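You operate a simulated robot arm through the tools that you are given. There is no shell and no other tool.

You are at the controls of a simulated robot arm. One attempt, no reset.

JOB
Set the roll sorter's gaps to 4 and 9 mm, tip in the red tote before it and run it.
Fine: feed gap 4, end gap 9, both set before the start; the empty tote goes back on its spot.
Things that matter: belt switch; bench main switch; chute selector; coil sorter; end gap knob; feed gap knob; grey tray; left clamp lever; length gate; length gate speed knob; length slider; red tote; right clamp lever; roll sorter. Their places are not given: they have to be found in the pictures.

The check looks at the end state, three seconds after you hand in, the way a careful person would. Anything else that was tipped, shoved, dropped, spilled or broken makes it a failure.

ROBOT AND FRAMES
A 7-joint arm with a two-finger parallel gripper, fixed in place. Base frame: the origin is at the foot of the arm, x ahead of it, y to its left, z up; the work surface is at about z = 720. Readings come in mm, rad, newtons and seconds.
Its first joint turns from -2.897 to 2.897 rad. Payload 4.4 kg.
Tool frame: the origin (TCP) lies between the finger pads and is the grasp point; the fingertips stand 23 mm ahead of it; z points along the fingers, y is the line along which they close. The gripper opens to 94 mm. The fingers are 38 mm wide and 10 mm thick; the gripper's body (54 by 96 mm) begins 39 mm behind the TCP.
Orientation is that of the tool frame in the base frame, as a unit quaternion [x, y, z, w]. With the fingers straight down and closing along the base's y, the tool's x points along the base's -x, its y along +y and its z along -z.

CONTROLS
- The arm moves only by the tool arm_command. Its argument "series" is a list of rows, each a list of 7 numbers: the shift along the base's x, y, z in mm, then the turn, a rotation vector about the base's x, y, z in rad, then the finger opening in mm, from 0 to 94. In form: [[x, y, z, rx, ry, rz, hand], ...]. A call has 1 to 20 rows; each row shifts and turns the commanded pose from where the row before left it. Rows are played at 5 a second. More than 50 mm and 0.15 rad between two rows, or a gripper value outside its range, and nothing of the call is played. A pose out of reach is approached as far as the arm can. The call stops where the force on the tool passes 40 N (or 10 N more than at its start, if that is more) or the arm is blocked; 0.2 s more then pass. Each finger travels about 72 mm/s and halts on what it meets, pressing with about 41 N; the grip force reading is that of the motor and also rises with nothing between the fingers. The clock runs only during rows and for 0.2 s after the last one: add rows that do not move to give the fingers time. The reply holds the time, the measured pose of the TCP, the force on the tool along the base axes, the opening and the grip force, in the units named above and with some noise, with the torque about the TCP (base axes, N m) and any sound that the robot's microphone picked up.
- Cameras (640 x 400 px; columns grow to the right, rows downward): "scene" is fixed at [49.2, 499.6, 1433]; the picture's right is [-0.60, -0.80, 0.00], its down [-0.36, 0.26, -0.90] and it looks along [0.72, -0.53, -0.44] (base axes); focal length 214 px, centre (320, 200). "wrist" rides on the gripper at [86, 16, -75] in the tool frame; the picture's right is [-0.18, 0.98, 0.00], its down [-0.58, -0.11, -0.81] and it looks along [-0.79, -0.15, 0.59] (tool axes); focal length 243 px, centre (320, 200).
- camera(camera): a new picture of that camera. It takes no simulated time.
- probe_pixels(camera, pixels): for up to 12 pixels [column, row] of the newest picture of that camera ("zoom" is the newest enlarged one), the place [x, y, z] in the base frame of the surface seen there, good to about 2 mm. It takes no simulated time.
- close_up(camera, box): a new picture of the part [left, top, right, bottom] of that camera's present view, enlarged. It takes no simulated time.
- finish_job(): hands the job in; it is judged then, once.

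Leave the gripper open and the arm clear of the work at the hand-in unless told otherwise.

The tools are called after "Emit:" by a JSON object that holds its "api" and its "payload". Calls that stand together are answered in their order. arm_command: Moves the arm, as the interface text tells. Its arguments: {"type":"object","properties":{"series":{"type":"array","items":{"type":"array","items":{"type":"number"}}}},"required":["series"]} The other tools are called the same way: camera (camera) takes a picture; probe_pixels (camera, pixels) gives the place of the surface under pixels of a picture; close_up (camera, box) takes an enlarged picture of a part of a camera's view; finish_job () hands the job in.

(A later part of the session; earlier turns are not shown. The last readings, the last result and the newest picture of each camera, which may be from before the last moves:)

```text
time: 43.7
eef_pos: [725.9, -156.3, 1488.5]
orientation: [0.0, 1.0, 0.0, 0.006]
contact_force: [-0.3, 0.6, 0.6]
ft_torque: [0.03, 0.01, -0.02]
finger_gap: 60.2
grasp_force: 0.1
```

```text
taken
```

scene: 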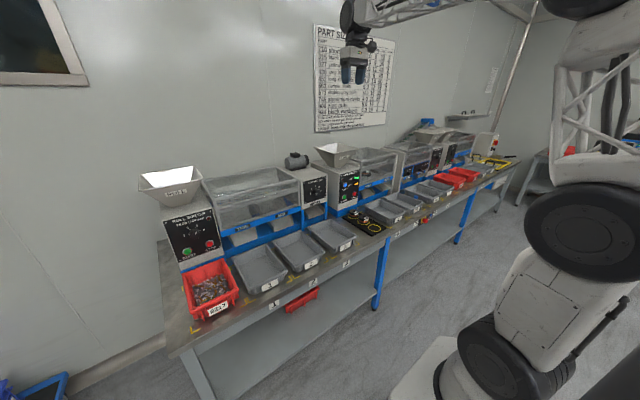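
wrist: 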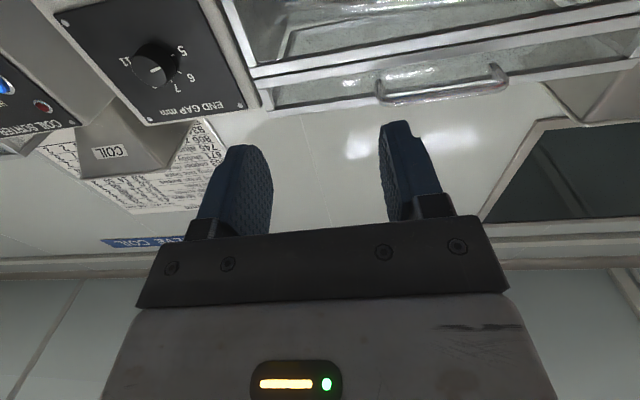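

Now pitch to forward while descending to about z 1270.

Emit:
{"api": "arm_command", "payload": {"series": [[0, 0, -20, 0, -0.15, 0, 60], [0, 0, -20, 0, -0.15, 0, 60], [0, 0, -20, 0, -0.15, 0, 60], [0, 0, -20, 0, -0.15, 0, 60], [0, 0, -20, 0, -0.15, 0, 60], [0, 0, -20, 0, -0.15, 0, 60], [0, 0, -20, 0, -0.15, 0, 60], [0, 0, -20, 0, -0.15, 0, 60], [0, 0, -20, 0, -0.15, 0, 60], [0, 0, -20, 0, -0.15, 0, 60], [0, 0, -20, 0, -0.071, 0, 60], [0, 0, 0, 0, 0, 0, 60]]}}

Emit:
{"api": "camera", "payload": {"camera": "scene"}}

```text
time: 46.3
eef_pos: [727.7, -153.9, 1267.5]
orientation: [-0.001, 0.703, 0.001, 0.711]
contact_force: [0.8, -0.2, -2.2]
ft_torque: [0.01, -0.06, -0.02]
finger_gap: 60.2
grasp_force: 0.0
```

```text
taken
```

scene: 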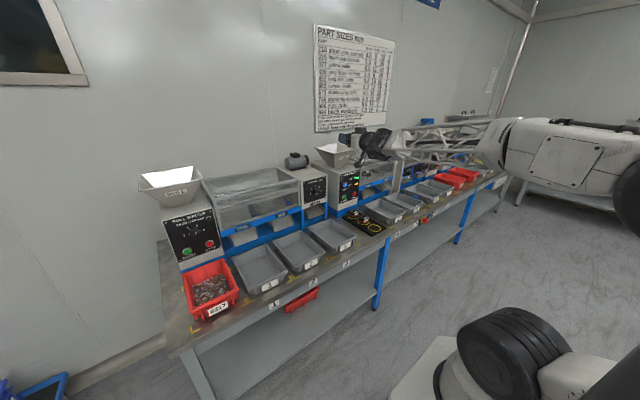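

Forward at (728, −154, 1268). Descend to z≈950.

Emit:
{"api": "arm_command", "payload": {"series": [[3, 0, -35, 0, 0, 0, 60], [3, 0, -35, 0, 0, 0, 60], [3, 0, -35, 0, 0, 0, 60], [3, 0, -35, 0, 0, 0, 60], [3, 0, -35, 0, 0, 0, 60], [3, 0, -35, 0, 0, 0, 60], [3, 0, -35, 0, 0, 0, 60], [3, 0, -35, 0, 0, 0, 60], [3, 0, -35, 0, 0, 0, 60], [0, 0, 0, 0, 0, 0, 60]]}}

Emit:
{"api": "camera", "payload": {"camera": "scene"}}

Emit:
{"api": "camera", "payload": {"camera": "wrist"}}

```text
time: 48.5
eef_pos: [752.8, -154.3, 954.6]
orientation: [0.0, 0.703, 0.0, 0.711]
contact_force: [0.4, -0.8, -0.1]
ft_torque: [0.01, -0.03, 0.0]
finger_gap: 60.0
grasp_force: 0.0
```

```text
taken
```

scene: 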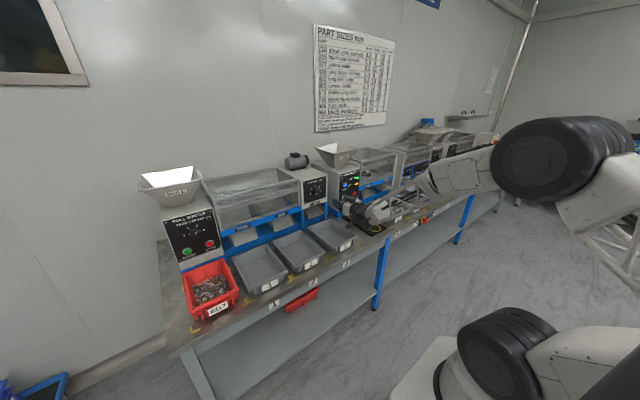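

```text
taken
```

wrist: 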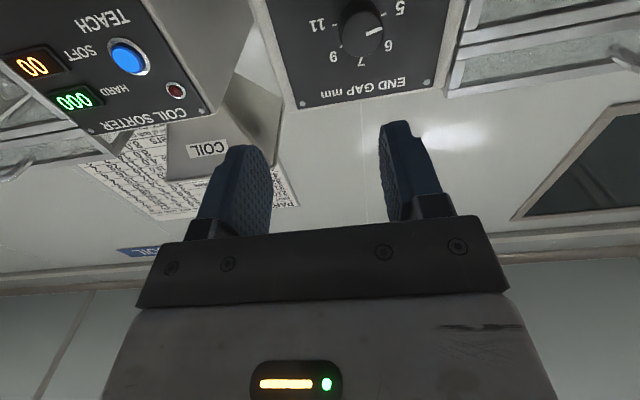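

Reached (753, −154, 955). Zoom onto the end gap knob at pixel (362, 35) in the wrist view and probe it.

Emit:
{"api": "close_up", "payload": {"camera": "wrist", "box": [280, 0, 440, 100]}}

Emit:
{"api": "probe_pixels", "payload": {"camera": "zoom", "pixels": [[146, 99], [486, 25], [385, 124], [345, 135], [252, 100], [405, 110], [325, 60], [330, 210], [210, 220], [430, 185], [325, 250], [475, 30]]}}

```text
4.00 times, centred on (360, 50) of wrist
```

zoom: 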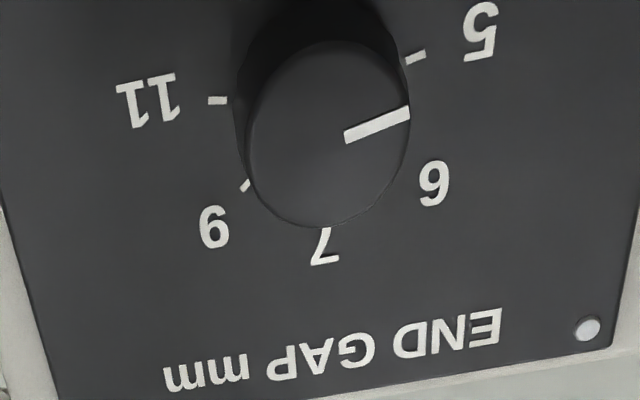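

```text
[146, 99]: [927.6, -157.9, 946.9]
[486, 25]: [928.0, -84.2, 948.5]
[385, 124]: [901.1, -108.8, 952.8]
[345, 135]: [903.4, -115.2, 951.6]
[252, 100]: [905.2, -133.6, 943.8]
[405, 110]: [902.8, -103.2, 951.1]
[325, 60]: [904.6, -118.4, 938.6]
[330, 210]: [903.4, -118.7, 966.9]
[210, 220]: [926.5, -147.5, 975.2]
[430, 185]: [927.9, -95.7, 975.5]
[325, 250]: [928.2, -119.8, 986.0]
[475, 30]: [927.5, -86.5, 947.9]
```

Emit:
{"api": "probe_pixels", "payload": {"camera": "zoom", "pixels": [[415, 57], [217, 101], [246, 184], [350, 135], [405, 112], [375, 125], [250, 160], [409, 130], [325, 45], [322, 222], [325, 135], [280, 190]]}}

```text
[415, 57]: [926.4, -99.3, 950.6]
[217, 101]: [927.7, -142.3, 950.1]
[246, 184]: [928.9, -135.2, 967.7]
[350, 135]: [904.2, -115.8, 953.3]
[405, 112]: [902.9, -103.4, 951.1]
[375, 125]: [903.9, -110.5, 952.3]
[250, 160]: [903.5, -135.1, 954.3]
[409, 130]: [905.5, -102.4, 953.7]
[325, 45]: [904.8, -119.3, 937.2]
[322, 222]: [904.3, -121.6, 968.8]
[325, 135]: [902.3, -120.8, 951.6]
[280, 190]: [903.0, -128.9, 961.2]
```

Axis ≈ (y −120.7, z 951.5); pointer is at 5 (−90°); 9 is at +45°, so turn +135°, in two grips. Pre-roll −0.6 rad, centre, and advance to x≈880.

Emit:
{"api": "arm_command", "payload": {"series": [[0, 8.5, -1, -0.15, 0, 0, 60], [0, 8.5, -1, -0.15, 0, 0, 60], [0, 8.5, -1, -0.15, 0, 0, 60], [0, 8, 0, -0.15, 0, 0, 60], [25, 0, 0, 0, 0, 0, 60], [25, 0, 0, 0, 0, 0, 60], [25, 0, 0, 0, 0, 0, 60], [25, 0, 0, 0, 0, 0, 60], [25, 0, 0, 0, 0, 0, 60], [0, 0, 0, 0, 0, 0, 60]]}}

Emit:
{"api": "close_up", "payload": {"camera": "wrist", "box": [160, 0, 480, 200]}}

```text
time: 50.7
eef_pos: [861.6, -207.9, 1040.1]
orientation: [-0.22, 0.696, -0.151, 0.667]
contact_force: [-0.3, -0.7, -0.3]
ft_torque: [0.01, -0.01, 0.0]
finger_gap: 60.5
grasp_force: 0.1
out of reach, approached as far as the arm can: row 2, 3, 4
```

```text
2.00 times, centred on (320, 100) of wrist
```

zoom: 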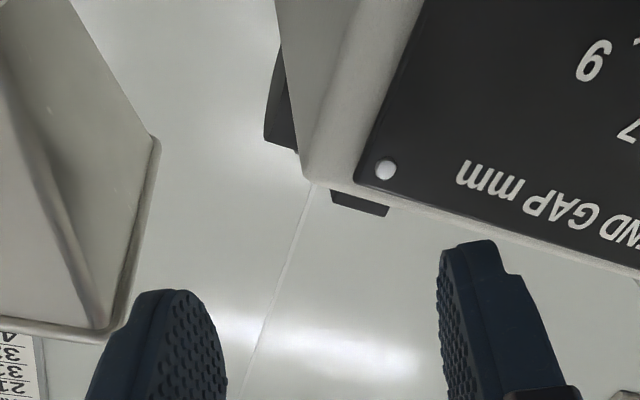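

The −roll ran into a joint limit and the hand drifted up (no contact). Back straight out first, then unroll.

Emit:
{"api": "arm_command", "payload": {"series": [[-40, 0, 0, 0, 0, 0, 60], [-40, 0, 0, 0, 0, 0, 60], [-30, 0, 0, 0, 0, 0, 60], [0, 0, 0, 0.1, 0, 0, 60], [0, 0, 0, 0.1, 0, 0, 60], [0, 0, 0, 0.1, 0, 0, 60], [0, 0, 0, 0.1, 0, 0, 60]]}}

Emit:
{"api": "camera", "payload": {"camera": "scene"}}

```text
time: 52.3
eef_pos: [749.8, -207.5, 1041.3]
orientation: [-0.081, 0.711, -0.014, 0.698]
contact_force: [0.2, -0.8, 0.2]
ft_torque: [0.0, 0.01, 0.03]
finger_gap: 59.9
grasp_force: 0.0
```

```text
taken
```

scene: 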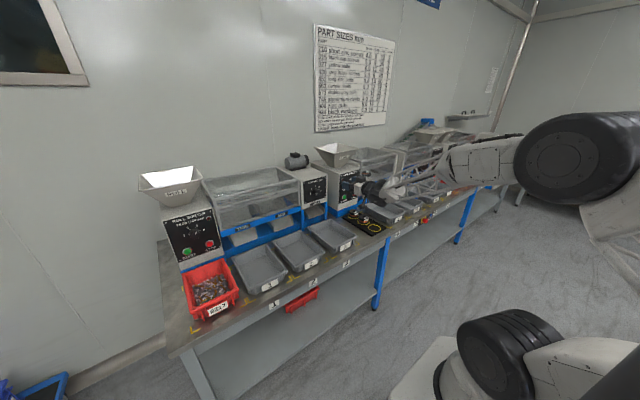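

Correct the orientation and move (short call) to about (750, −121, 952), still back from the panel.

Emit:
{"api": "arm_command", "payload": {"series": [[0, 20, 0, 0.134, -0.018, 0, 60], [0, 22, -20, 0, 0, -0.095, 60], [0, 22, -25, 0.1, 0, 0, 60], [0, 22, -25, 0.1, 0, 0, 60], [0, 0, -20, 0.1, 0, 0, 60], [0, 0, 0, 0, 0, 0, 60]]}}

```text
time: 53.7
eef_pos: [750.3, -120.6, 951.7]
orientation: [0.105, 0.697, 0.106, 0.702]
contact_force: [1.1, -0.2, 0.0]
ft_torque: [-0.02, 0.01, -0.01]
finger_gap: 60.0
grasp_force: 0.0
```

Good, roll +0.3. Test the positive roll range here in free air.

Emit:
{"api": "arm_command", "payload": {"series": [[0, 0, 0, 0.15, 0, 0, 60], [0, 0, 0, 0.15, 0, 0, 60], [0, 0, 0, 0.15, 0, 0, 60], [0, 0, 0, 0.15, 0, 0, 60], [0, 0, 0, 0.15, 0, 0, 60], [0, 0, 0, 0.15, 0, 0, 60], [0, 0, 0, 0.15, 0, 0, 60], [0, 0, 0, 0.15, 0, 0, 60]]}}

```text
time: 55.5
eef_pos: [751.5, -121.3, 951.7]
orientation: [0.483, 0.517, 0.48, 0.519]
contact_force: [-1.1, -0.1, 0.1]
ft_torque: [0.01, -0.01, -0.02]
finger_gap: 60.0
grasp_force: 0.1
```

Roll 1.5 works. Try 0.9 more.

Emit:
{"api": "arm_command", "payload": {"series": [[0, 0, 0, 0.15, 0, 0, 60], [0, 0, 0, 0.15, 0, 0, 60], [0, 0, 0, 0.15, 0, 0, 60], [0, 0, 0, 0.15, 0, 0, 60], [0, 0, 0, 0.15, 0, 0, 60], [0, 0, 0, 0.15, 0, 0, 60]]}}

Emit:
{"api": "camera", "payload": {"camera": "scene"}}

```text
time: 56.9
eef_pos: [751.2, -120.9, 951.4]
orientation: [0.66, 0.255, 0.657, 0.259]
contact_force: [0.6, 0.4, 0.2]
ft_torque: [0.01, -0.02, -0.03]
finger_gap: 60.0
grasp_force: 0.2
```

```text
taken
```

scene: 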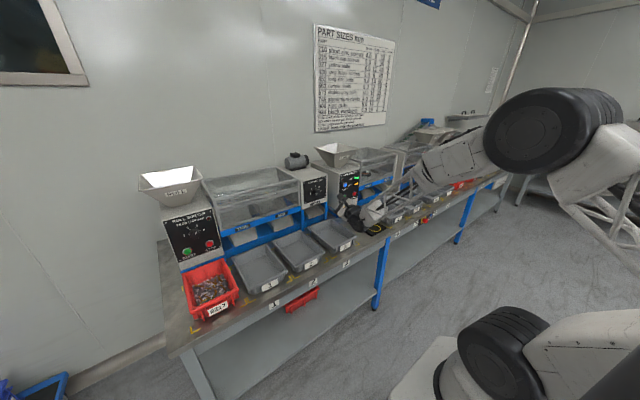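

Wide positive range available. Return to roll ≈0.3 and advance toward the knob (x≈870).

Emit:
{"api": "arm_command", "payload": {"series": [[0, 0, 0, -0.15, 0, 0, 60], [0, 0, 0, -0.15, 0, 0, 60], [0, 0, 0, -0.15, 0, 0, 60], [0, 0, 0, -0.15, 0, 0, 60], [0, 0, 0, -0.15, 0, 0, 60], [0, 0, 0, -0.15, 0, 0, 60], [0, 0, 0, -0.15, 0, 0, 60], [0, 0, 0, -0.15, 0, 0, 60], [0, 0, 0, -0.15, 0, 0, 60], [0, 0, 0, -0.15, 0, 0, 60], [0, 0, 0, -0.15, 0, 0, 60], [0, 0, 0, -0.15, 0, 0, 60], [0, 0, 0, -0.15, 0, 0, 60], [30, 0, 0, 0, 0, 0, 60], [30, 0, 0, 0, 0, 0, 60], [30, 0, 0, 0, 0, 0, 60], [30, 0, 0, 0, 0, 0, 60], [0, 0, 0, 0, 0, 0, 60]]}}

Emit:
{"api": "close_up", "payload": {"camera": "wrist", "box": [160, 0, 480, 200]}}

Emit:
{"api": "camera", "payload": {"camera": "scene"}}

```text
time: 60.7
eef_pos: [871.4, -119.8, 952.7]
orientation: [0.154, 0.688, 0.159, 0.691]
contact_force: [0.2, 0.0, 0.0]
ft_torque: [0.0, 0.03, -0.01]
finger_gap: 59.9
grasp_force: 0.1
```

```text
2.00 times, centred on (320, 100) of wrist
```

zoom: 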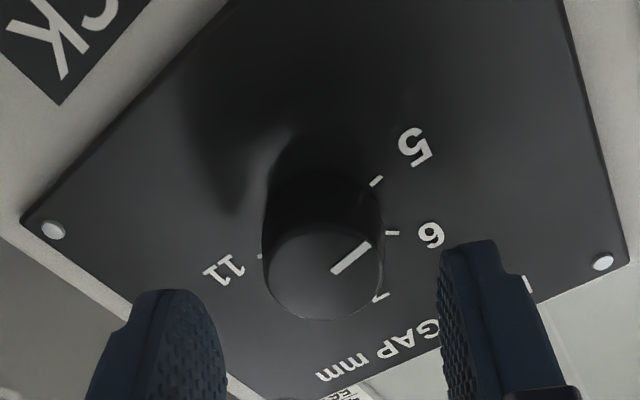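

```text
taken
```

scene: 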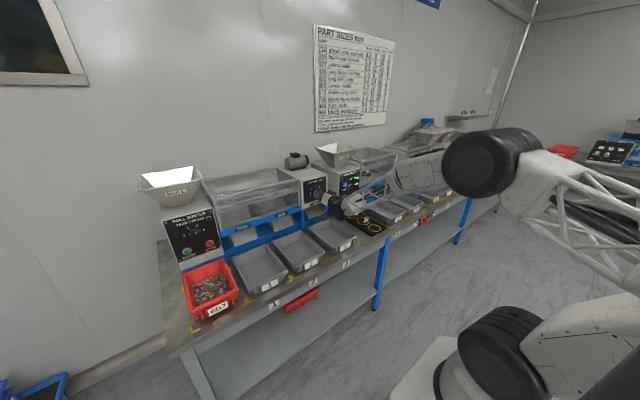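

The pointer is parallel to the 5 tick. Roll is 0.44. Advance 25.5 mm and close on the knob.

Emit:
{"api": "arm_command", "payload": {"series": [[13, -0.4, -0.4, 0, 0, 0, 60], [12.5, 0, 0, 0, 0, 0, 60], [0, 0, 0, 0, 0, 0, 45], [0, 0, 0, 0, 0, 0, 38], [0, 0, 0, 0, 0, 0, 0], [0, 0, 0, 0, 0, 0, 0]]}}

```text
time: 61.9
eef_pos: [895.4, -119.1, 954.1]
orientation: [0.152, 0.688, 0.16, 0.692]
contact_force: [-14.3, 10.0, 6.5]
ft_torque: [0.01, -0.28, 0.39]
finger_gap: 34.3
grasp_force: 44.4
stopped in row 6: the force on the tool passed its limit at 47 N (the readings are from after the stop); the commanded pose is now the measured one
```

Gripped. Relieve a little along the force and begin turning in small steps.

Emit:
{"api": "arm_command", "payload": {"series": [[-0.3, 0.3, 0.2, 0, 0, 0, 0], [0, 0, 0, 0.06, 0, 0, 0], [0, 0, 0, 0.06, 0, 0, 0], [0, 0, 0, 0.06, 0, 0, 0]]}}

```text
time: 62.9
eef_pos: [895.3, -118.5, 954.6]
orientation: [0.215, 0.671, 0.221, 0.675]
contact_force: [23.2, 14.9, -3.4]
ft_torque: [0.0, -0.31, 0.12]
finger_gap: 34.0
grasp_force: 44.8
```

Emit:
{"api": "arm_command", "payload": {"series": [[0.6, 0.3, -0.3, 0, 0, 0, 0], [0, 0, 0, 0.06, 0, 0, 0], [0, 0, 0, 0.06, 0, 0, 0], [0, 0, 0, 0.06, 0, 0, 0], [0, 0, 0, 0.06, 0, 0, 0]]}}

Emit:
{"api": "close_up", "payload": {"camera": "wrist", "box": [160, 0, 480, 200]}}

```text
time: 63.8
eef_pos: [896.0, -118.7, 954.1]
orientation: [0.258, 0.655, 0.265, 0.659]
contact_force: [-18.5, 5.8, 6.6]
ft_torque: [0.0, -0.64, 0.32]
finger_gap: 34.4
grasp_force: 44.9
stopped in row 4: the force on the tool passed its limit at 42 N (the readings are from after the stop); the commanded pose is now the measured one
```

```text
2.00 times, centred on (320, 100) of wrist
```

zoom: 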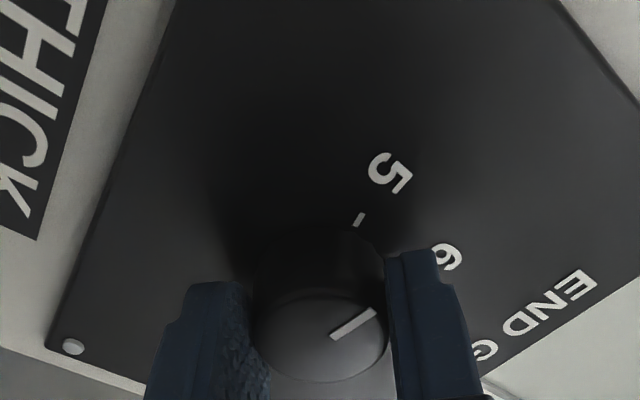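

The pointer turns with the hand (roll 0.75). Continue in small batches.

Emit:
{"api": "arm_command", "payload": {"series": [[-0.4, 0.2, 0.3, 0, 0, 0, 0], [0, 0, 0, 0.06, 0, 0, 0], [0, 0, 0, 0.06, 0, 0, 0], [0, 0, 0, 0.06, 0, 0, 0], [0, 0, 0, 0.06, 0, 0, 0]]}}

```text
time: 65.0
eef_pos: [894.9, -119.5, 954.2]
orientation: [0.335, 0.619, 0.342, 0.623]
contact_force: [17.7, 1.8, 1.5]
ft_torque: [0.0, -0.24, -0.37]
finger_gap: 34.2
grasp_force: 44.9
```

Emit:
{"api": "arm_command", "payload": {"series": [[0.3, 0, 0, 0.03, 0, 0, 0], [0, 0, 0, 0.06, 0, 0, 0], [0, 0, 0, 0.06, 0, 0, 0], [0, 0, 0, 0.06, 0, 0, 0], [0, 0, 0, 0.06, 0, 0, 0]]}}

```text
time: 65.8
eef_pos: [895.6, -118.5, 953.9]
orientation: [0.377, 0.593, 0.387, 0.597]
contact_force: [-19.8, 4.7, 7.5]
ft_torque: [0.03, -0.63, 0.36]
finger_gap: 34.2
grasp_force: 44.7
stopped in row 4: the force on the tool passed its limit at 42 N (the readings are from after the stop); the commanded pose is now the measured one
```

Roll 1.13. Continue.

Emit:
{"api": "arm_command", "payload": {"series": [[-0.4, 0.1, 0.2, 0.03, 0, 0, 0], [0, 0, 0, 0.06, 0, 0, 0], [0, 0, 0, 0.06, 0, 0, 0], [0, 0, 0, 0.06, 0, 0, 0], [0, 0, 0, 0.06, 0, 0, 0]]}}

Emit:
{"api": "close_up", "payload": {"camera": "wrist", "box": [160, 0, 480, 200]}}

```text
time: 67.0
eef_pos: [895.8, -118.4, 954.5]
orientation: [0.453, 0.537, 0.464, 0.539]
contact_force: [7.3, 23.1, 0.7]
ft_torque: [-0.03, 0.01, 0.14]
finger_gap: 34.1
grasp_force: 44.7
```

```text
2.00 times, centred on (320, 100) of wrist
```

zoom: 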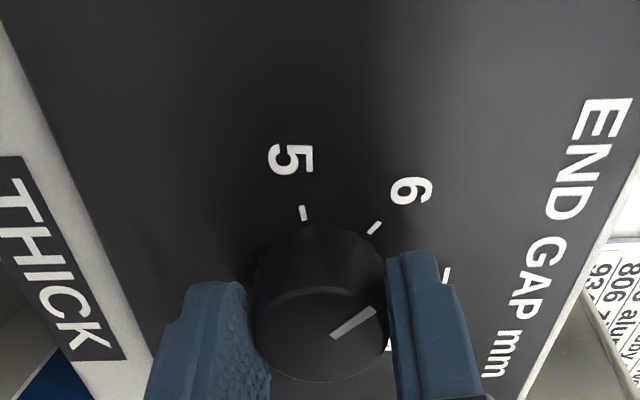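

Roll 1.40 (0.96 rad turned). Keep going.

Emit:
{"api": "arm_command", "payload": {"series": [[0, 0.5, 0, 0.03, 0, 0, 0], [0, 0, 0, 0.06, 0, 0, 0], [0, 0, 0, 0.06, 0, 0, 0], [0, 0, 0, 0.06, 0, 0, 0], [0, 0, 0, 0.06, 0, 0, 0]]}}

Emit:
{"api": "arm_command", "payload": {"series": [[0, 0, 0, 0.06, 0, 0, 0], [0, 0, 0, 0.06, 0, 0, 0], [0, 0, 0, 0.06, 0, 0, 0], [0, 0, 0, 0.06, 0, 0, 0]]}}

```text
time: 68.2
eef_pos: [895.3, -119.1, 954.4]
orientation: [0.521, 0.471, 0.532, 0.473]
contact_force: [13.1, 13.7, 7.2]
ft_torque: [0.03, -0.12, -0.26]
finger_gap: 34.3
grasp_force: 45.1
```

```text
time: 69.0
eef_pos: [886.8, -118.0, 955.6]
orientation: [0.561, 0.426, 0.568, 0.425]
contact_force: [19.4, -3.5, -4.1]
ft_torque: [-0.02, 0.13, -0.1]
finger_gap: 33.7
grasp_force: 45.4
out of reach, approached as far as the arm can: row 3
stopped in row 4: the force on the tool passed its limit at 111 N (the readings are from after the stop); the commanded pose is now the measured one
```

It hit the reach limit at roll ≈1.84 and slid back 9 mm along the knob. Release, back out and look.

Emit:
{"api": "arm_command", "payload": {"series": [[0, 0, 0, 0, 0, 0, 50], [0, 0, 0, 0, 0, 0, 60], [0, 0, 0, 0, 0, 0, 60], [-20, 0, 0, 0, 0, 0, 60], [-30, 0, 0, 0, 0, 0, 60], [-30, 0, 0, 0, 0, 0, 60]]}}

Emit:
{"api": "camera", "payload": {"camera": "wrist"}}

Emit:
{"api": "camera", "payload": {"camera": "scene"}}

Emit:
{"api": "close_up", "payload": {"camera": "scene", "box": [300, 170, 345, 210]}}

```text
time: 70.5
eef_pos: [805.4, -119.3, 953.4]
orientation: [0.562, 0.426, 0.568, 0.424]
contact_force: [0.6, 0.0, -0.3]
ft_torque: [-0.01, 0.02, 0.0]
finger_gap: 60.3
grasp_force: 0.0
```

```text
taken
```

wrist: 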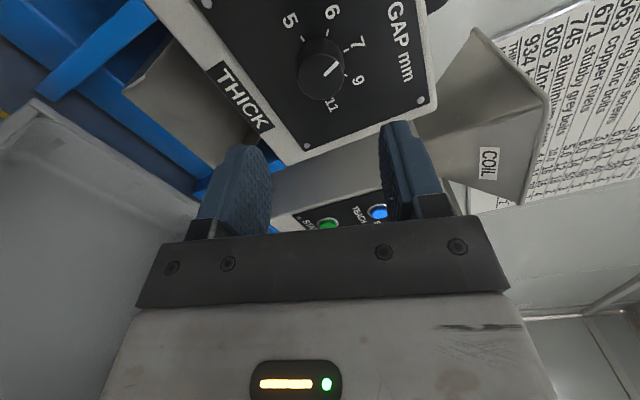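

```text
taken
```

scene: 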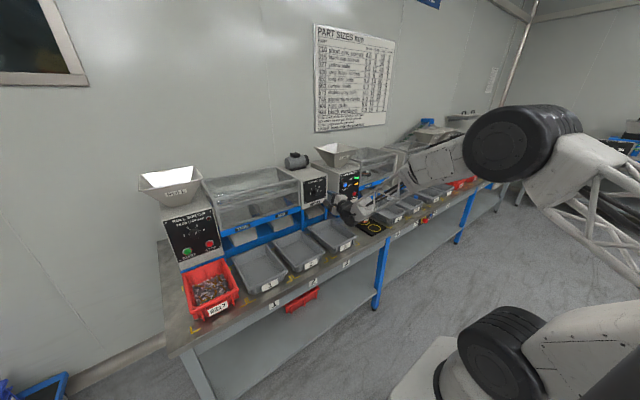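

```text
10.00 times, centred on (322, 190) of scene
```

zoom: 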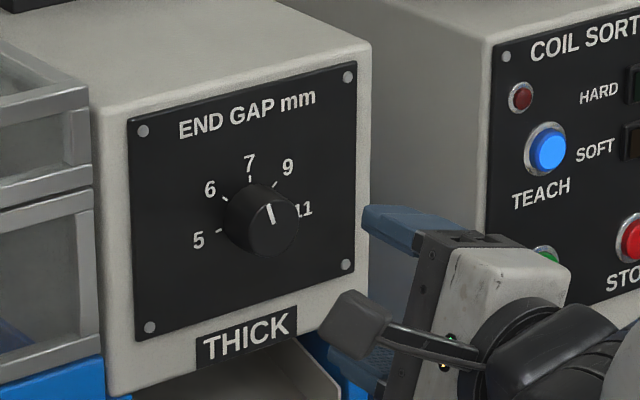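

Pointer is now near 7. Zoom to measure its angle.

Emit:
{"api": "close_up", "payload": {"camera": "wrist", "box": [260, 0, 400, 120]}}

```text
3.33 times, centred on (330, 60) of wrist
```

zoom: 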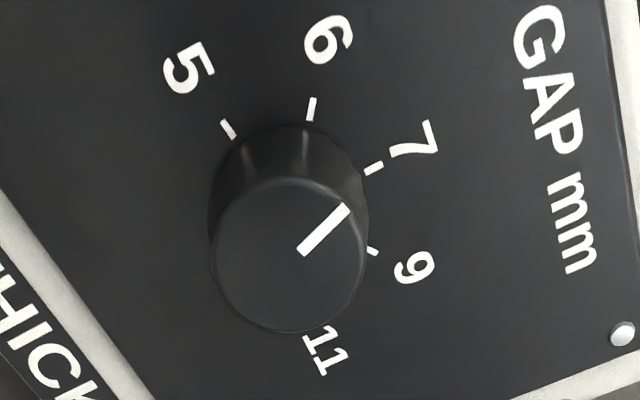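

Pointer at about −15°. Roll the hand back to ≈0.5, re-approach and grip again for another ~60°.

Emit:
{"api": "arm_command", "payload": {"series": [[-10, 0, 0, -0.13, 0, 0, 60], [-10, 0, 0, -0.13, 0, 0, 60], [0, 0, 0, -0.13, 0, 0, 60], [0, 0, 0, -0.13, 0, 0, 60], [0, 0, 0, -0.13, 0, 0, 60], [0, 0, 0, -0.13, 0, 0, 60], [0, 0, 0, -0.13, 0, 0, 60], [0, 0, 0, -0.13, 0, 0, 60], [0, 0, 0, -0.13, 0, 0, 60], [0, 0, 0, -0.13, 0, 0, 60], [0, 0, 0, 0, 0, 0, 60]]}}

Emit:
{"api": "close_up", "payload": {"camera": "wrist", "box": [240, 0, 400, 100]}}

```text
time: 72.8
eef_pos: [785.0, -118.5, 954.8]
orientation: [0.189, 0.683, 0.194, 0.678]
contact_force: [0.9, 0.4, 0.4]
ft_torque: [-0.01, 0.04, -0.03]
finger_gap: 60.1
grasp_force: 0.1
```

```text
4.00 times, centred on (320, 50) of wrist
```

zoom: 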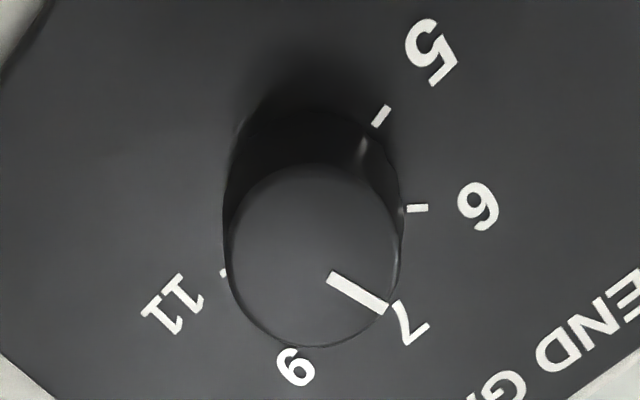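

Pointer still ≈ −15°, hand at roll 0.54. Advance 111 mm and grip.

Emit:
{"api": "arm_command", "payload": {"series": [[30, 0, 0, 0, 0, 0, 60], [30, 0, 0, 0, 0, 0, 60], [30, 0, -0.3, 0, 0, 0, 60], [15, -0.2, 0, 0, 0, 0, 60], [6, 0, 0, 0, 0, 0, 60], [0, 0, 0, 0, 0, 0, 60], [0, 0, 0, 0, 0, 0, 45], [0, 0, 0, 0, 0, 0, 38], [0, 0, 0, 0, 0, 0, 0], [0, 0, 0, 0, 0, 0, 0]]}}

```text
time: 75.0
eef_pos: [898.8, -119.8, 955.2]
orientation: [0.189, 0.683, 0.194, 0.678]
contact_force: [8.4, -10.1, -4.9]
ft_torque: [0.02, 0.07, -0.3]
finger_gap: 34.6
grasp_force: 45.1
```

Gripped gently. Turn in batches.

Emit:
{"api": "arm_command", "payload": {"series": [[0.2, -0.2, -0.1, 0.06, 0, 0, 0], [0, 0, 0, 0.06, 0, 0, 0], [0, 0, 0, 0.06, 0, 0, 0], [0, 0, 0, 0.06, 0, 0, 0]]}}

Emit:
{"api": "arm_command", "payload": {"series": [[0, 0, 0, 0.06, 0, 0, 0], [0, 0, 0, 0.06, 0, 0, 0], [0, 0, 0, 0.06, 0, 0, 0], [0, 0, 0, 0.06, 0, 0, 0]]}}

```text
time: 76.0
eef_pos: [898.6, -121.0, 954.3]
orientation: [0.27, 0.655, 0.275, 0.65]
contact_force: [30.3, -11.0, -10.0]
ft_torque: [0.0, 0.39, -0.09]
finger_gap: 34.9
grasp_force: 45.2
```

```text
time: 77.0
eef_pos: [897.7, -120.6, 954.4]
orientation: [0.345, 0.617, 0.352, 0.614]
contact_force: [34.6, 0.3, -14.0]
ft_torque: [0.01, 0.26, 0.09]
finger_gap: 34.8
grasp_force: 45.5
```

Relieve x (+0.6 mm) and continue.

Emit:
{"api": "arm_command", "payload": {"series": [[0.6, 0, -0.2, 0.03, 0, 0, 0], [0, 0, 0, 0.06, 0, 0, 0], [0, 0, 0, 0.06, 0, 0, 0], [0, 0, 0, 0.06, 0, 0, 0]]}}

Emit:
{"api": "close_up", "payload": {"camera": "wrist", "box": [160, 0, 480, 200]}}

```text
time: 78.0
eef_pos: [897.4, -119.7, 954.9]
orientation: [0.408, 0.576, 0.414, 0.574]
contact_force: [-21.7, -2.2, -2.4]
ft_torque: [-0.01, 0.08, 0.22]
finger_gap: 35.1
grasp_force: 44.9
```

```text
2.00 times, centred on (320, 100) of wrist
```

zoom: 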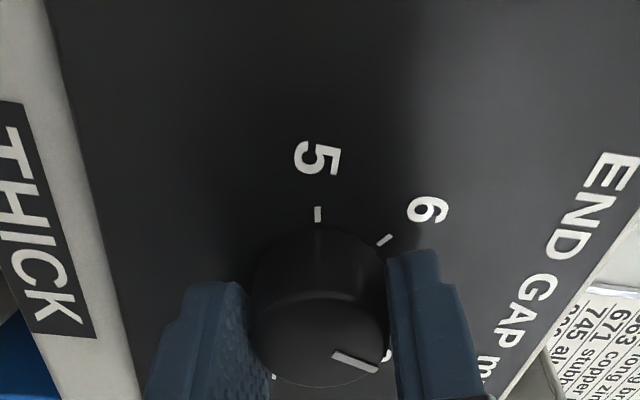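

Roll 1.23 (0.69 turned). Continue ≈0.34 more.

Emit:
{"api": "arm_command", "payload": {"series": [[-0.4, 0, 0, 0.03, 0, 0, 0], [0, 0, 0, 0.06, 0, 0, 0], [0, 0, 0, 0.06, 0, 0, 0], [0, 0, 0, 0.06, 0, 0, 0]]}}

Emit:
{"api": "arm_command", "payload": {"series": [[0, 0, 0, 0.05, 0, 0, 0], [0, 0, 0, 0.05, 0, 0, 0], [0, 0, 0, 0.04, 0, 0, 0]]}}

Emit:
{"api": "close_up", "payload": {"camera": "scene", "box": [300, 170, 345, 210]}}

```text
time: 79.0
eef_pos: [897.2, -118.1, 954.4]
orientation: [0.465, 0.53, 0.473, 0.528]
contact_force: [-0.8, -3.6, -5.8]
ft_torque: [0.01, 0.08, 0.03]
finger_gap: 34.8
grasp_force: 45.4
```

```text
time: 79.8
eef_pos: [898.8, -119.2, 955.2]
orientation: [0.501, 0.496, 0.508, 0.494]
contact_force: [3.4, -7.9, -7.0]
ft_torque: [0.02, 0.23, -0.23]
finger_gap: 35.0
grasp_force: 45.4
```

```text
10.00 times, centred on (322, 190) of scene
```

zoom: 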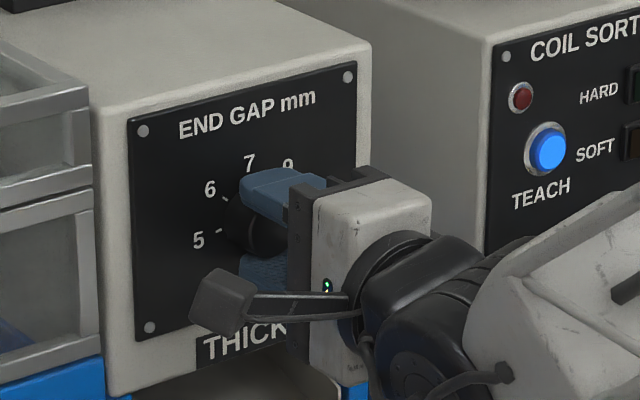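

Roll 1.58: turned ≈60°. Release, back out and inspect.

Emit:
{"api": "arm_command", "payload": {"series": [[0, 0, 0, 0, 0, 0, 50], [0, 0, 0, 0, 0, 0, 60], [0, 0, 0, 0, 0, 0, 60], [-20, 0, 0, 0, 0, 0, 60], [-30, 0, 0, 0, 0, 0, 60], [-30, 0, 0, 0, 0, 0, 60], [-20, 0, 0, 0, 0, 0, 60]]}}

Emit:
{"api": "close_up", "payload": {"camera": "scene", "box": [300, 170, 345, 210]}}

Emit:
{"api": "close_up", "payload": {"camera": "wrist", "box": [250, 0, 410, 120]}}

```text
time: 81.5
eef_pos: [797.3, -119.1, 955.4]
orientation: [0.501, 0.495, 0.509, 0.495]
contact_force: [-0.1, -0.3, 0.4]
ft_torque: [0.0, 0.01, -0.01]
finger_gap: 60.1
grasp_force: 0.1
```

```text
10.00 times, centred on (322, 190) of scene
```

zoom: 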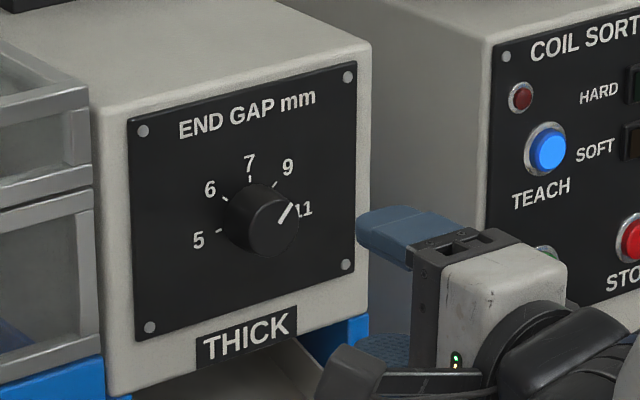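

```text
3.33 times, centred on (330, 60) of wrist
```

zoom: 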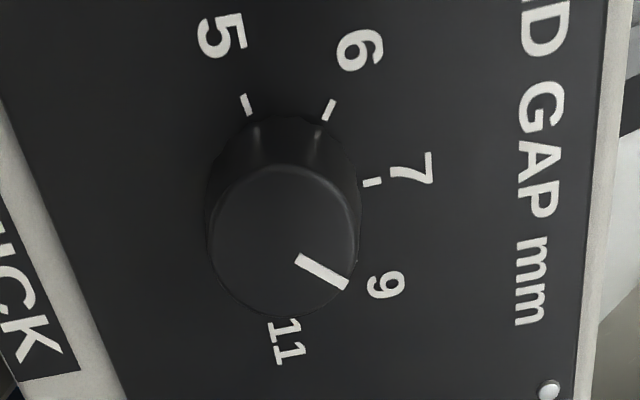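

Pointer estimates 42–52°; check more precisely with a tighter zoom of this view.

Emit:
{"api": "close_up", "payload": {"camera": "wrist", "box": [295, 15, 375, 105]}}

Emit:
{"api": "close_up", "payload": {"camera": "scene", "box": [312, 180, 336, 200]}}

Emit:
{"api": "close_up", "payload": {"camera": "scene", "box": [182, 220, 208, 245]}}

```text
4.44 times, centred on (335, 60) of wrist
```

zoom: 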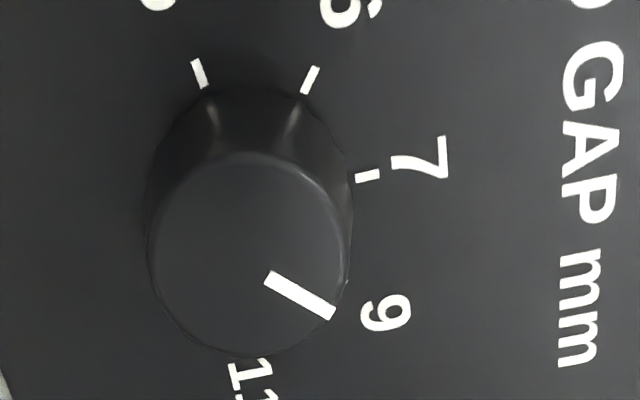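

```text
16.00 times, centred on (324, 190) of scene
```

zoom: 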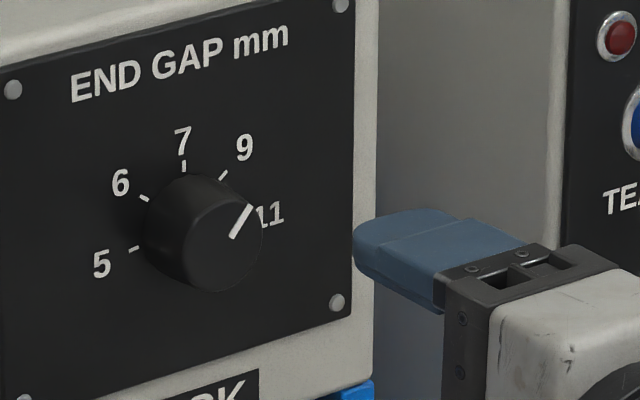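

```text
16.00 times, centred on (195, 232) of scene
```

zoom: 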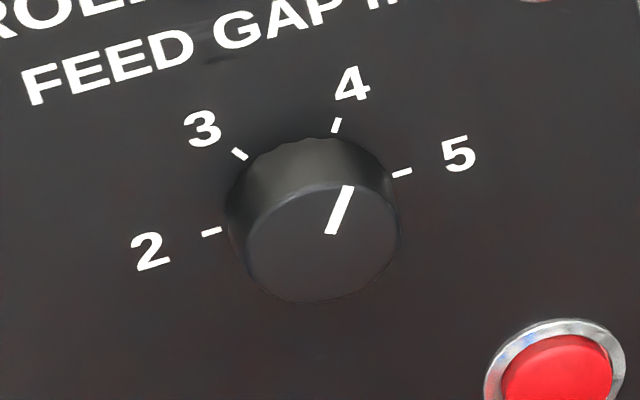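

Both pointers compute to ≈29° (4) and ≈45° (9). Gaps are set. Now pitch the tool down (about +y) while rising to a home-like height; this leaves the hand closing along x, as needed for the tote's front wall.

Emit:
{"api": "arm_command", "payload": {"series": [[-10, 5, 40, 0, 0.05, 0, 60], [0, 5, 45, 0, 0.15, 0, 60], [0, 10, 45, 0, 0.15, 0, 60], [0, 10, 45, 0, 0.15, 0, 60], [0, 10, 45, 0, 0.15, 0, 60], [0, 10, 45, 0, 0.15, 0, 60], [0, 10, 45, 0, 0.15, 0, 60], [0, 10, 45, 0, 0.15, 0, 60], [0, 10, 45, 0, 0.15, 0, 60], [0, 10, 45, 0, 0.15, 0, 60], [0, 10, 45, 0, 0.15, 0, 60], [0, 0, 45, 0, 0.02, 0, 60], [0, 0, 0, 0, 0, 0, 60]]}}

Emit:
{"api": "camera", "payload": {"camera": "scene"}}

```text
time: 84.2
eef_pos: [790.8, -19.8, 1491.3]
orientation: [0.713, 0.701, 0.006, 0.0]
contact_force: [-0.6, -0.5, -0.6]
ft_torque: [0.0, -0.01, 0.01]
finger_gap: 60.0
grasp_force: 0.1
```

```text
taken
```

scene: 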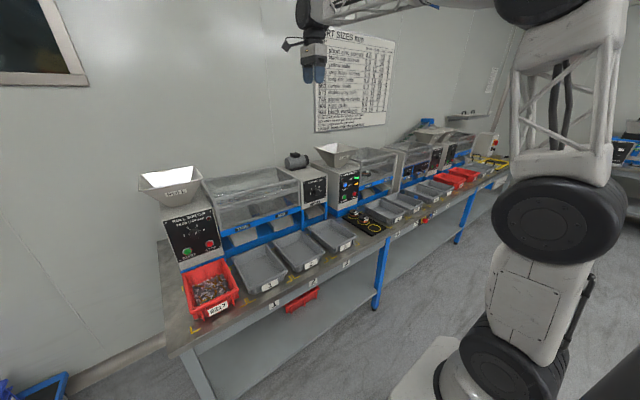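

Now move over the tote: y +502, x −105 at height, then down to about z 1000.

Emit:
{"api": "arm_command", "payload": {"series": [[-10, 46, 0, 0, 0, 0.017, 70], [-10, 46, 0, 0, 0, 0, 80], [-10, 46, 0, 0, 0, 0, 80], [-10, 46, -5, 0, 0, 0, 80], [-10, 46, -15, 0, 0, 0, 80], [-10, 46, -15, 0, 0, 0, 80], [-10, 46, -15, 0, 0, 0, 80], [-10, 45, -15, 0, 0, 0, 80], [-10, 45, -15, 0, 0, 0, 80], [-10, 45, -15, 0, 0, 0, 80], [-4, 45, -15, 0, 0, 0, 80], [0, 0, -48, 0, 0, 0, 80], [0, 0, -48, 0, 0, 0, 80], [0, 0, -48, 0, 0, 0, 80], [0, 0, -48, 0, 0, 0, 80], [0, 0, -48, 0, 0, 0, 80], [0, 0, -48, 0, 0, 0, 80], [0, 0, -48, 0, 0, 0, 80], [0, 0, -40, 0, 0, 0, 80], [0, 0, 0, 0, 0, 0, 80]]}}

Emit:
{"api": "camera", "payload": {"camera": "wrist"}}

Emit:
{"api": "camera", "payload": {"camera": "scene"}}

```text
time: 88.5
eef_pos: [685.5, 482.2, 1001.5]
orientation: [0.707, 0.707, 0.006, -0.001]
contact_force: [0.1, -0.5, -0.2]
ft_torque: [0.0, -0.02, 0.01]
finger_gap: 80.0
grasp_force: 0.1
```

```text
taken
```

wrist: 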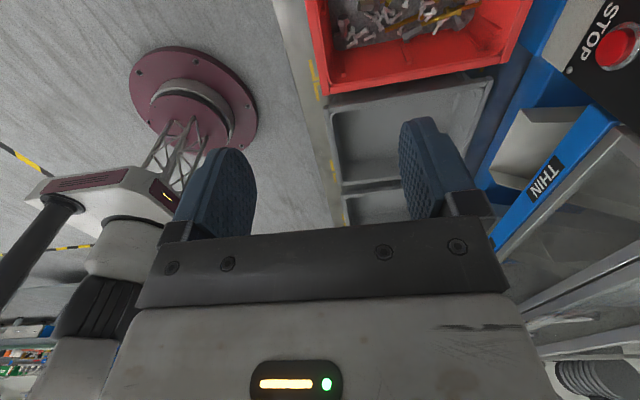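

```text
taken
```

scene: 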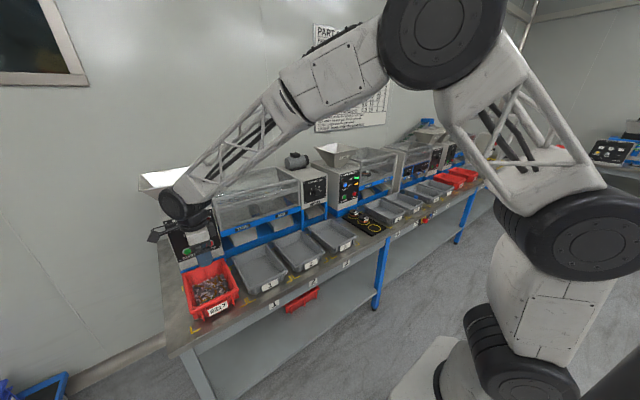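

At (685, 482, 1001). Zoom on the front wall of the tote and measure rim thickness.

Emit:
{"api": "close_up", "payload": {"camera": "scene", "box": [195, 280, 245, 325]}}

Emit:
{"api": "probe_pixels", "payload": {"camera": "zoom", "pixels": [[300, 165], [305, 178], [308, 190], [312, 205], [320, 240], [300, 155], [295, 140], [285, 110], [180, 240], [185, 255], [430, 120], [330, 290]]}}

```text
8.89 times, centred on (220, 302) of scene
```

zoom: 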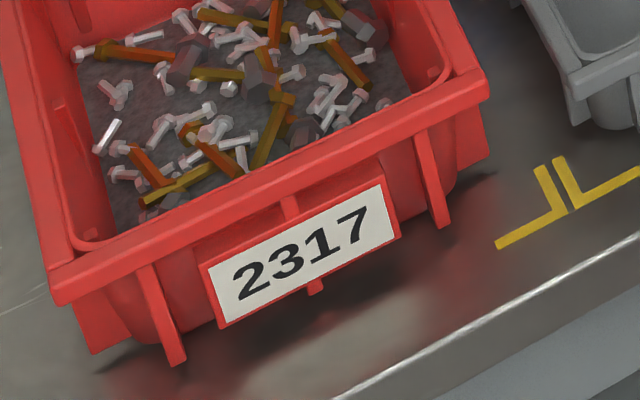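

```text
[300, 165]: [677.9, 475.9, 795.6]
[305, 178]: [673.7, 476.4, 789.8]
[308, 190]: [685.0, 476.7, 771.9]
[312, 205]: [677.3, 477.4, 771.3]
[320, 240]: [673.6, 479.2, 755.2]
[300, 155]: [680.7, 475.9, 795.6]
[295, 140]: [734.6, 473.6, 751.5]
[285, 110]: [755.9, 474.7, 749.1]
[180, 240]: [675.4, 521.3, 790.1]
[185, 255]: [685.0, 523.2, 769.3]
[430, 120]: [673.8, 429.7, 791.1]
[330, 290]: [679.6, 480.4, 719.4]
```

The front wall: lip outside at x≈674, inner face ≈688, label flush with the lip. Grip there at centre y≈482 with TCP z≈778. Descend with fingers at 56 mm, first to z≈830.

Emit:
{"api": "arm_command", "payload": {"series": [[-4, 0, -40, 0, 0, 0, 56], [0, 0, -40, 0, 0, 0, 56], [0, 0, -40, 0, 0, 0, 56], [0, 0, -40, 0, 0, 0, 56], [0, 0, -11, 0, 0, 0, 56], [0, 0, 0, 0, 0, 0, 56]]}}

Emit:
{"api": "camera", "payload": {"camera": "wrist"}}

Emit:
{"api": "close_up", "payload": {"camera": "scene", "box": [160, 220, 270, 330]}}

```text
time: 89.8
eef_pos: [677.8, 484.1, 833.3]
orientation: [0.707, 0.707, 0.006, 0.0]
contact_force: [-0.2, 0.4, -0.1]
ft_torque: [0.01, -0.02, -0.04]
finger_gap: 56.1
grasp_force: 0.0
```

```text
taken
```

wrist: 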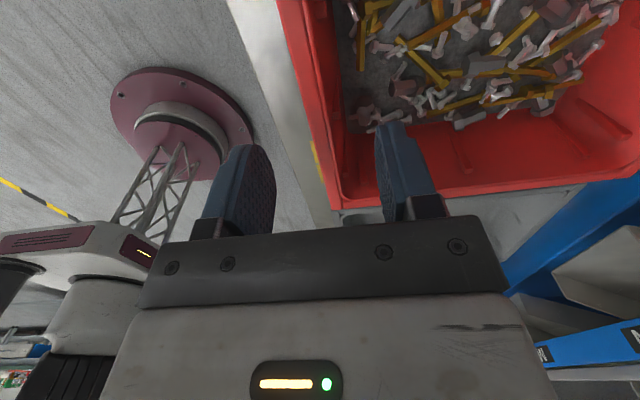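

```text
3.64 times, centred on (215, 275) of scene
```

zoom: 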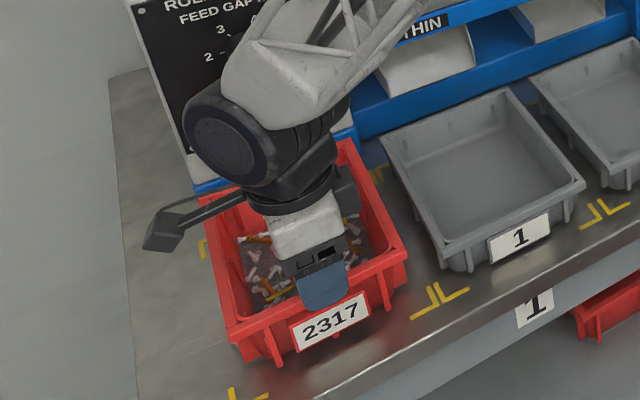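

The strip behind the front wall has few parts. Shift x +3, descend to z≈779, then close.

Emit:
{"api": "arm_command", "payload": {"series": [[2, -1, -20, 0, 0, 0, 56], [1, 0, -20, 0, 0, 0, 56], [0, 0, -14, 0, 0, 0, 56], [0, 0, 0, 0, 0, 0, 56]]}}

Emit:
{"api": "close_up", "payload": {"camera": "wrist", "box": [160, 0, 640, 300]}}

```text
time: 90.8
eef_pos: [681.4, 482.2, 778.4]
orientation: [0.708, 0.706, 0.005, -0.001]
contact_force: [0.2, 0.4, 0.4]
ft_torque: [-0.02, 0.04, 0.01]
finger_gap: 55.9
grasp_force: 0.0
```

```text
1.33 times, centred on (400, 150) of wrist
```

zoom: 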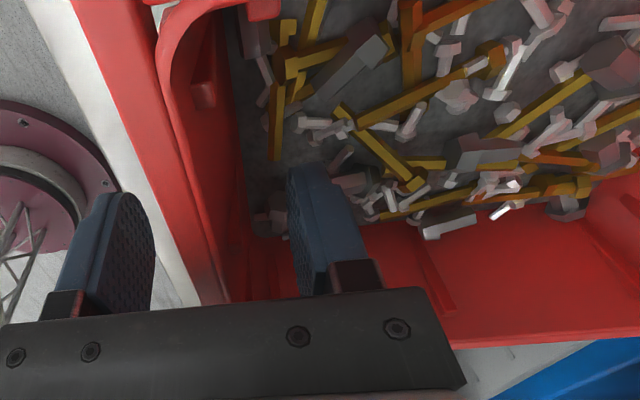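

The wall is between the fingers. Close.

Emit:
{"api": "arm_command", "payload": {"series": [[0, 0, 0, 0, 0, 0, 30], [0, 0, 0, 0, 0, 0, 0], [0, 0, 0, 0, 0, 0, 0], [0, 0, 0, 0, 0, 0, 0]]}}

Emit:
{"api": "close_up", "payload": {"camera": "wrist", "box": [160, 0, 640, 300]}}

```text
time: 91.8
eef_pos: [682.6, 482.8, 778.8]
orientation: [0.708, 0.706, 0.006, 0.0]
contact_force: [-1.9, 0.5, 4.0]
ft_torque: [-0.22, -1.33, 0.08]
finger_gap: 15.5
grasp_force: 40.8
```

```text
1.33 times, centred on (400, 150) of wrist
```

zoom: 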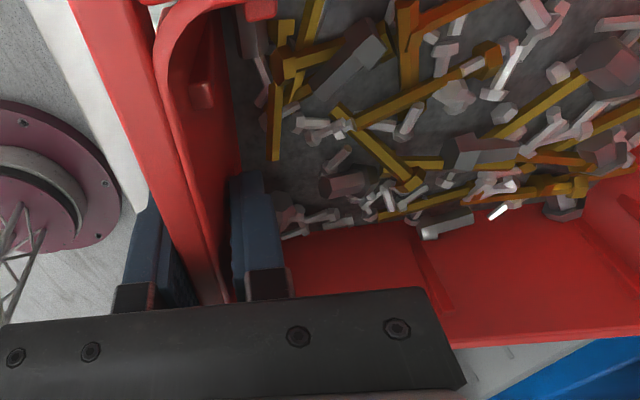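

Gripped at 15.5 mm. Lift 12 mm and check weight and tilt.

Emit:
{"api": "arm_command", "payload": {"series": [[0, 0, 3, 0, 0, 0, 0], [0, 0, 4, 0, 0, 0, 0], [0, 0, 5, 0, 0, 0, 0], [0, 0, 0, 0, 0, 0, 0]]}}

Emit:
{"api": "close_up", "payload": {"camera": "scene", "box": [160, 220, 270, 330]}}

Emit:
{"api": "close_up", "payload": {"camera": "wrist", "box": [160, 0, 640, 300]}}

```text
time: 92.8
eef_pos: [683.8, 482.2, 791.3]
orientation: [0.707, 0.707, 0.006, 0.0]
contact_force: [4.7, -0.3, 1.3]
ft_torque: [-0.36, -1.2, 0.02]
finger_gap: 13.8
grasp_force: 40.8
```

```text
3.64 times, centred on (215, 275) of scene
```

zoom: 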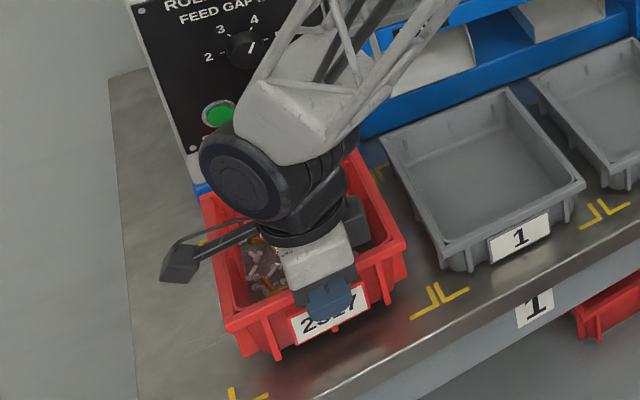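

```text
1.33 times, centred on (400, 150) of wrist
```

zoom: 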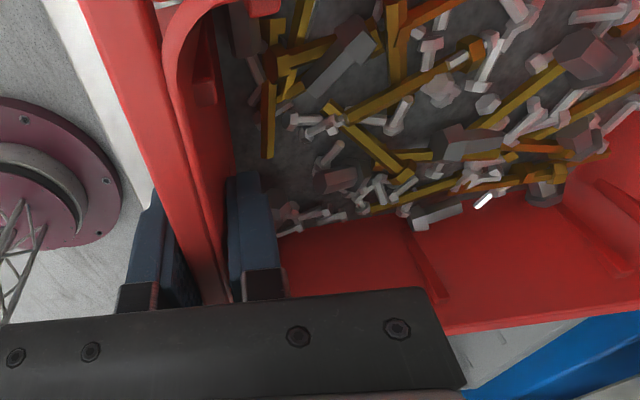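

Unclear whether it lifted; probe the tote's rim heights.

Emit:
{"api": "camera", "payload": {"camera": "scene"}}

Emit:
{"api": "close_up", "payload": {"camera": "scene", "box": [170, 235, 260, 325]}}

Emit:
{"api": "probe_pixels", "payload": {"camera": "scene", "pixels": [[201, 311], [230, 297], [265, 282], [217, 200], [229, 268], [224, 262], [198, 290], [205, 314]]}}

```text
taken
```

scene: 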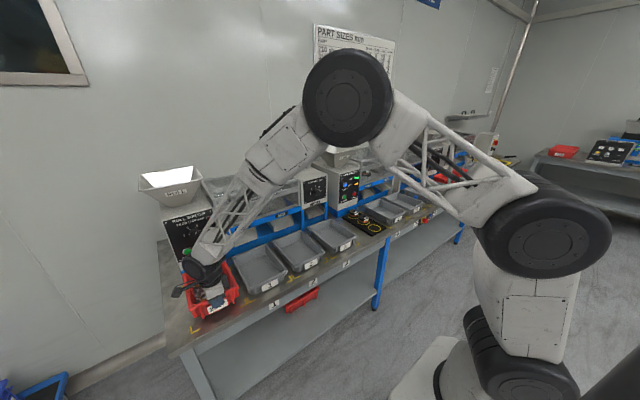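

```text
4.44 times, centred on (215, 280) of scene
```

zoom: 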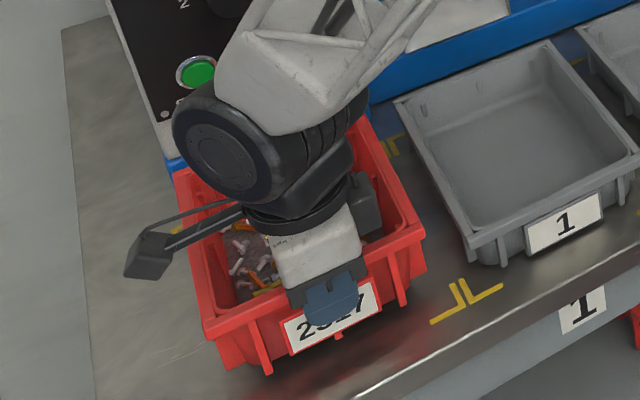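

```text
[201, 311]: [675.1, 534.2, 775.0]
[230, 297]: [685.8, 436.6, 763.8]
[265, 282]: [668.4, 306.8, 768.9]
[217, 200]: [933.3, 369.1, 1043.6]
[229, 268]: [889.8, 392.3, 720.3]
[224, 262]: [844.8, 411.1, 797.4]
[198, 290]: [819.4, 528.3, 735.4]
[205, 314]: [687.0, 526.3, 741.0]
```

Emit:
{"api": "probe_pixels", "payload": {"camera": "zoom", "pixels": [[212, 325], [260, 306], [405, 240], [418, 228], [182, 180], [362, 125], [195, 240], [400, 180], [270, 370], [404, 300], [240, 360], [300, 345]]}}

```text
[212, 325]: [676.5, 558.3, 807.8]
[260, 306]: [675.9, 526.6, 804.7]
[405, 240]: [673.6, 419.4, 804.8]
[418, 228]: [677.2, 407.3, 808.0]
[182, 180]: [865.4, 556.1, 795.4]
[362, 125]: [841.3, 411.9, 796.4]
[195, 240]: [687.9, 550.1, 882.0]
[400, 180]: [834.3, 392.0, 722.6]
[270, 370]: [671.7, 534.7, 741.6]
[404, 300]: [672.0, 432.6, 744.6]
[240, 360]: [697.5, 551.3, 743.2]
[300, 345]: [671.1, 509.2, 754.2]
```

The front rose 12 mm while the rear still rests: the wall's draft angle has settled flush with the pads (gap 13.8). Lift another 15 mm and re-probe.

Emit:
{"api": "arm_command", "payload": {"series": [[0, 0, 5, 0, 0, 0, 0], [0, 0, 5, 0, 0, 0, 0], [0, 0, 5, 0, 0, 0, 0], [0, 0, 0, 0, 0, 0, 0]]}}

Emit:
{"api": "close_up", "payload": {"camera": "scene", "box": [170, 235, 260, 325]}}

Emit:
{"api": "probe_pixels", "payload": {"camera": "zoom", "pixels": [[212, 320], [260, 302], [405, 235], [182, 180], [362, 125], [176, 172]]}}

```text
time: 93.8
eef_pos: [681.7, 481.4, 804.7]
orientation: [0.708, 0.706, 0.005, -0.001]
contact_force: [0.0, 1.2, -5.7]
ft_torque: [-0.07, 0.39, 0.15]
finger_gap: 12.9
grasp_force: 41.1
```

```text
4.44 times, centred on (215, 280) of scene
```

zoom: 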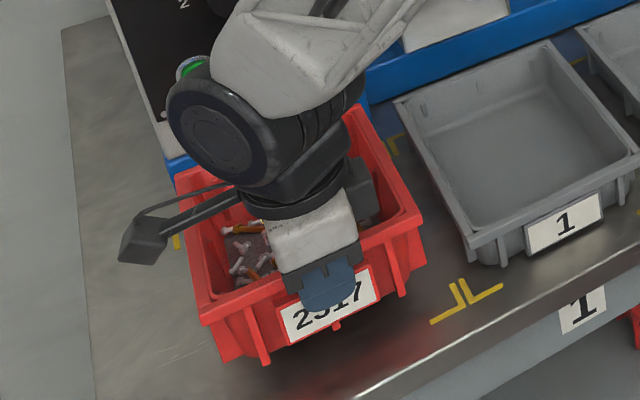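

```text
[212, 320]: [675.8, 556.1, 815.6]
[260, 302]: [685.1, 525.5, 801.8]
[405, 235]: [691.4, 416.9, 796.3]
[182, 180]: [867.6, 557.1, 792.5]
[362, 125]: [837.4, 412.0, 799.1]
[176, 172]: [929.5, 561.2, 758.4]
```

Weight about 10 N; rear is still just resting, with the far end sagging ~7°. Lift more while pitching the hand about −y to level the tote.

Emit:
{"api": "arm_command", "payload": {"series": [[0, 0, 5, 0, -0.04, 0, 0], [0, 0, 5, 0, -0.04, 0, 0], [0, 0, 5, 0, -0.04, 0, 0], [0, 0, 5, 0, -0.04, 0, 0], [0, 0, 5, 0, 0, 0, 0]]}}

Emit:
{"api": "close_up", "payload": {"camera": "scene", "box": [170, 235, 260, 325]}}

Emit:
{"api": "probe_pixels", "payload": {"camera": "zoom", "pixels": [[212, 310], [260, 290], [405, 225], [182, 170], [362, 118], [176, 165]]}}

```text
time: 95.0
eef_pos: [683.2, 481.9, 831.6]
orientation: [0.705, 0.704, 0.063, 0.056]
contact_force: [0.6, -0.5, -7.4]
ft_torque: [-0.02, 0.77, 0.08]
finger_gap: 14.0
grasp_force: 41.4
```

```text
4.44 times, centred on (215, 280) of scene
```

zoom: 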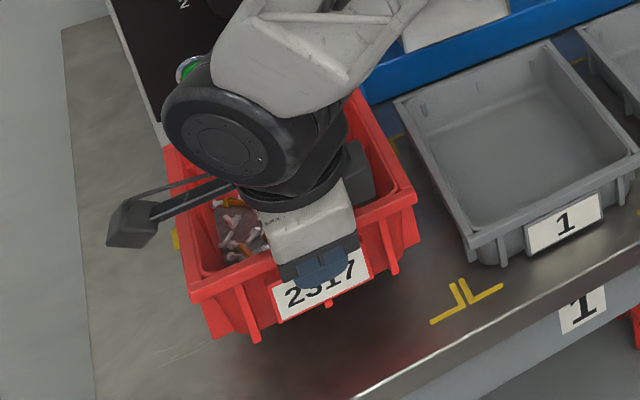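

```text
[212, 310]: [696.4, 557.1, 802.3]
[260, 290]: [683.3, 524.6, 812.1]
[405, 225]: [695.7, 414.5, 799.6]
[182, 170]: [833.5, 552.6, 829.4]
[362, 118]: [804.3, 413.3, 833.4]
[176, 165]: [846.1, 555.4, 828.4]
```

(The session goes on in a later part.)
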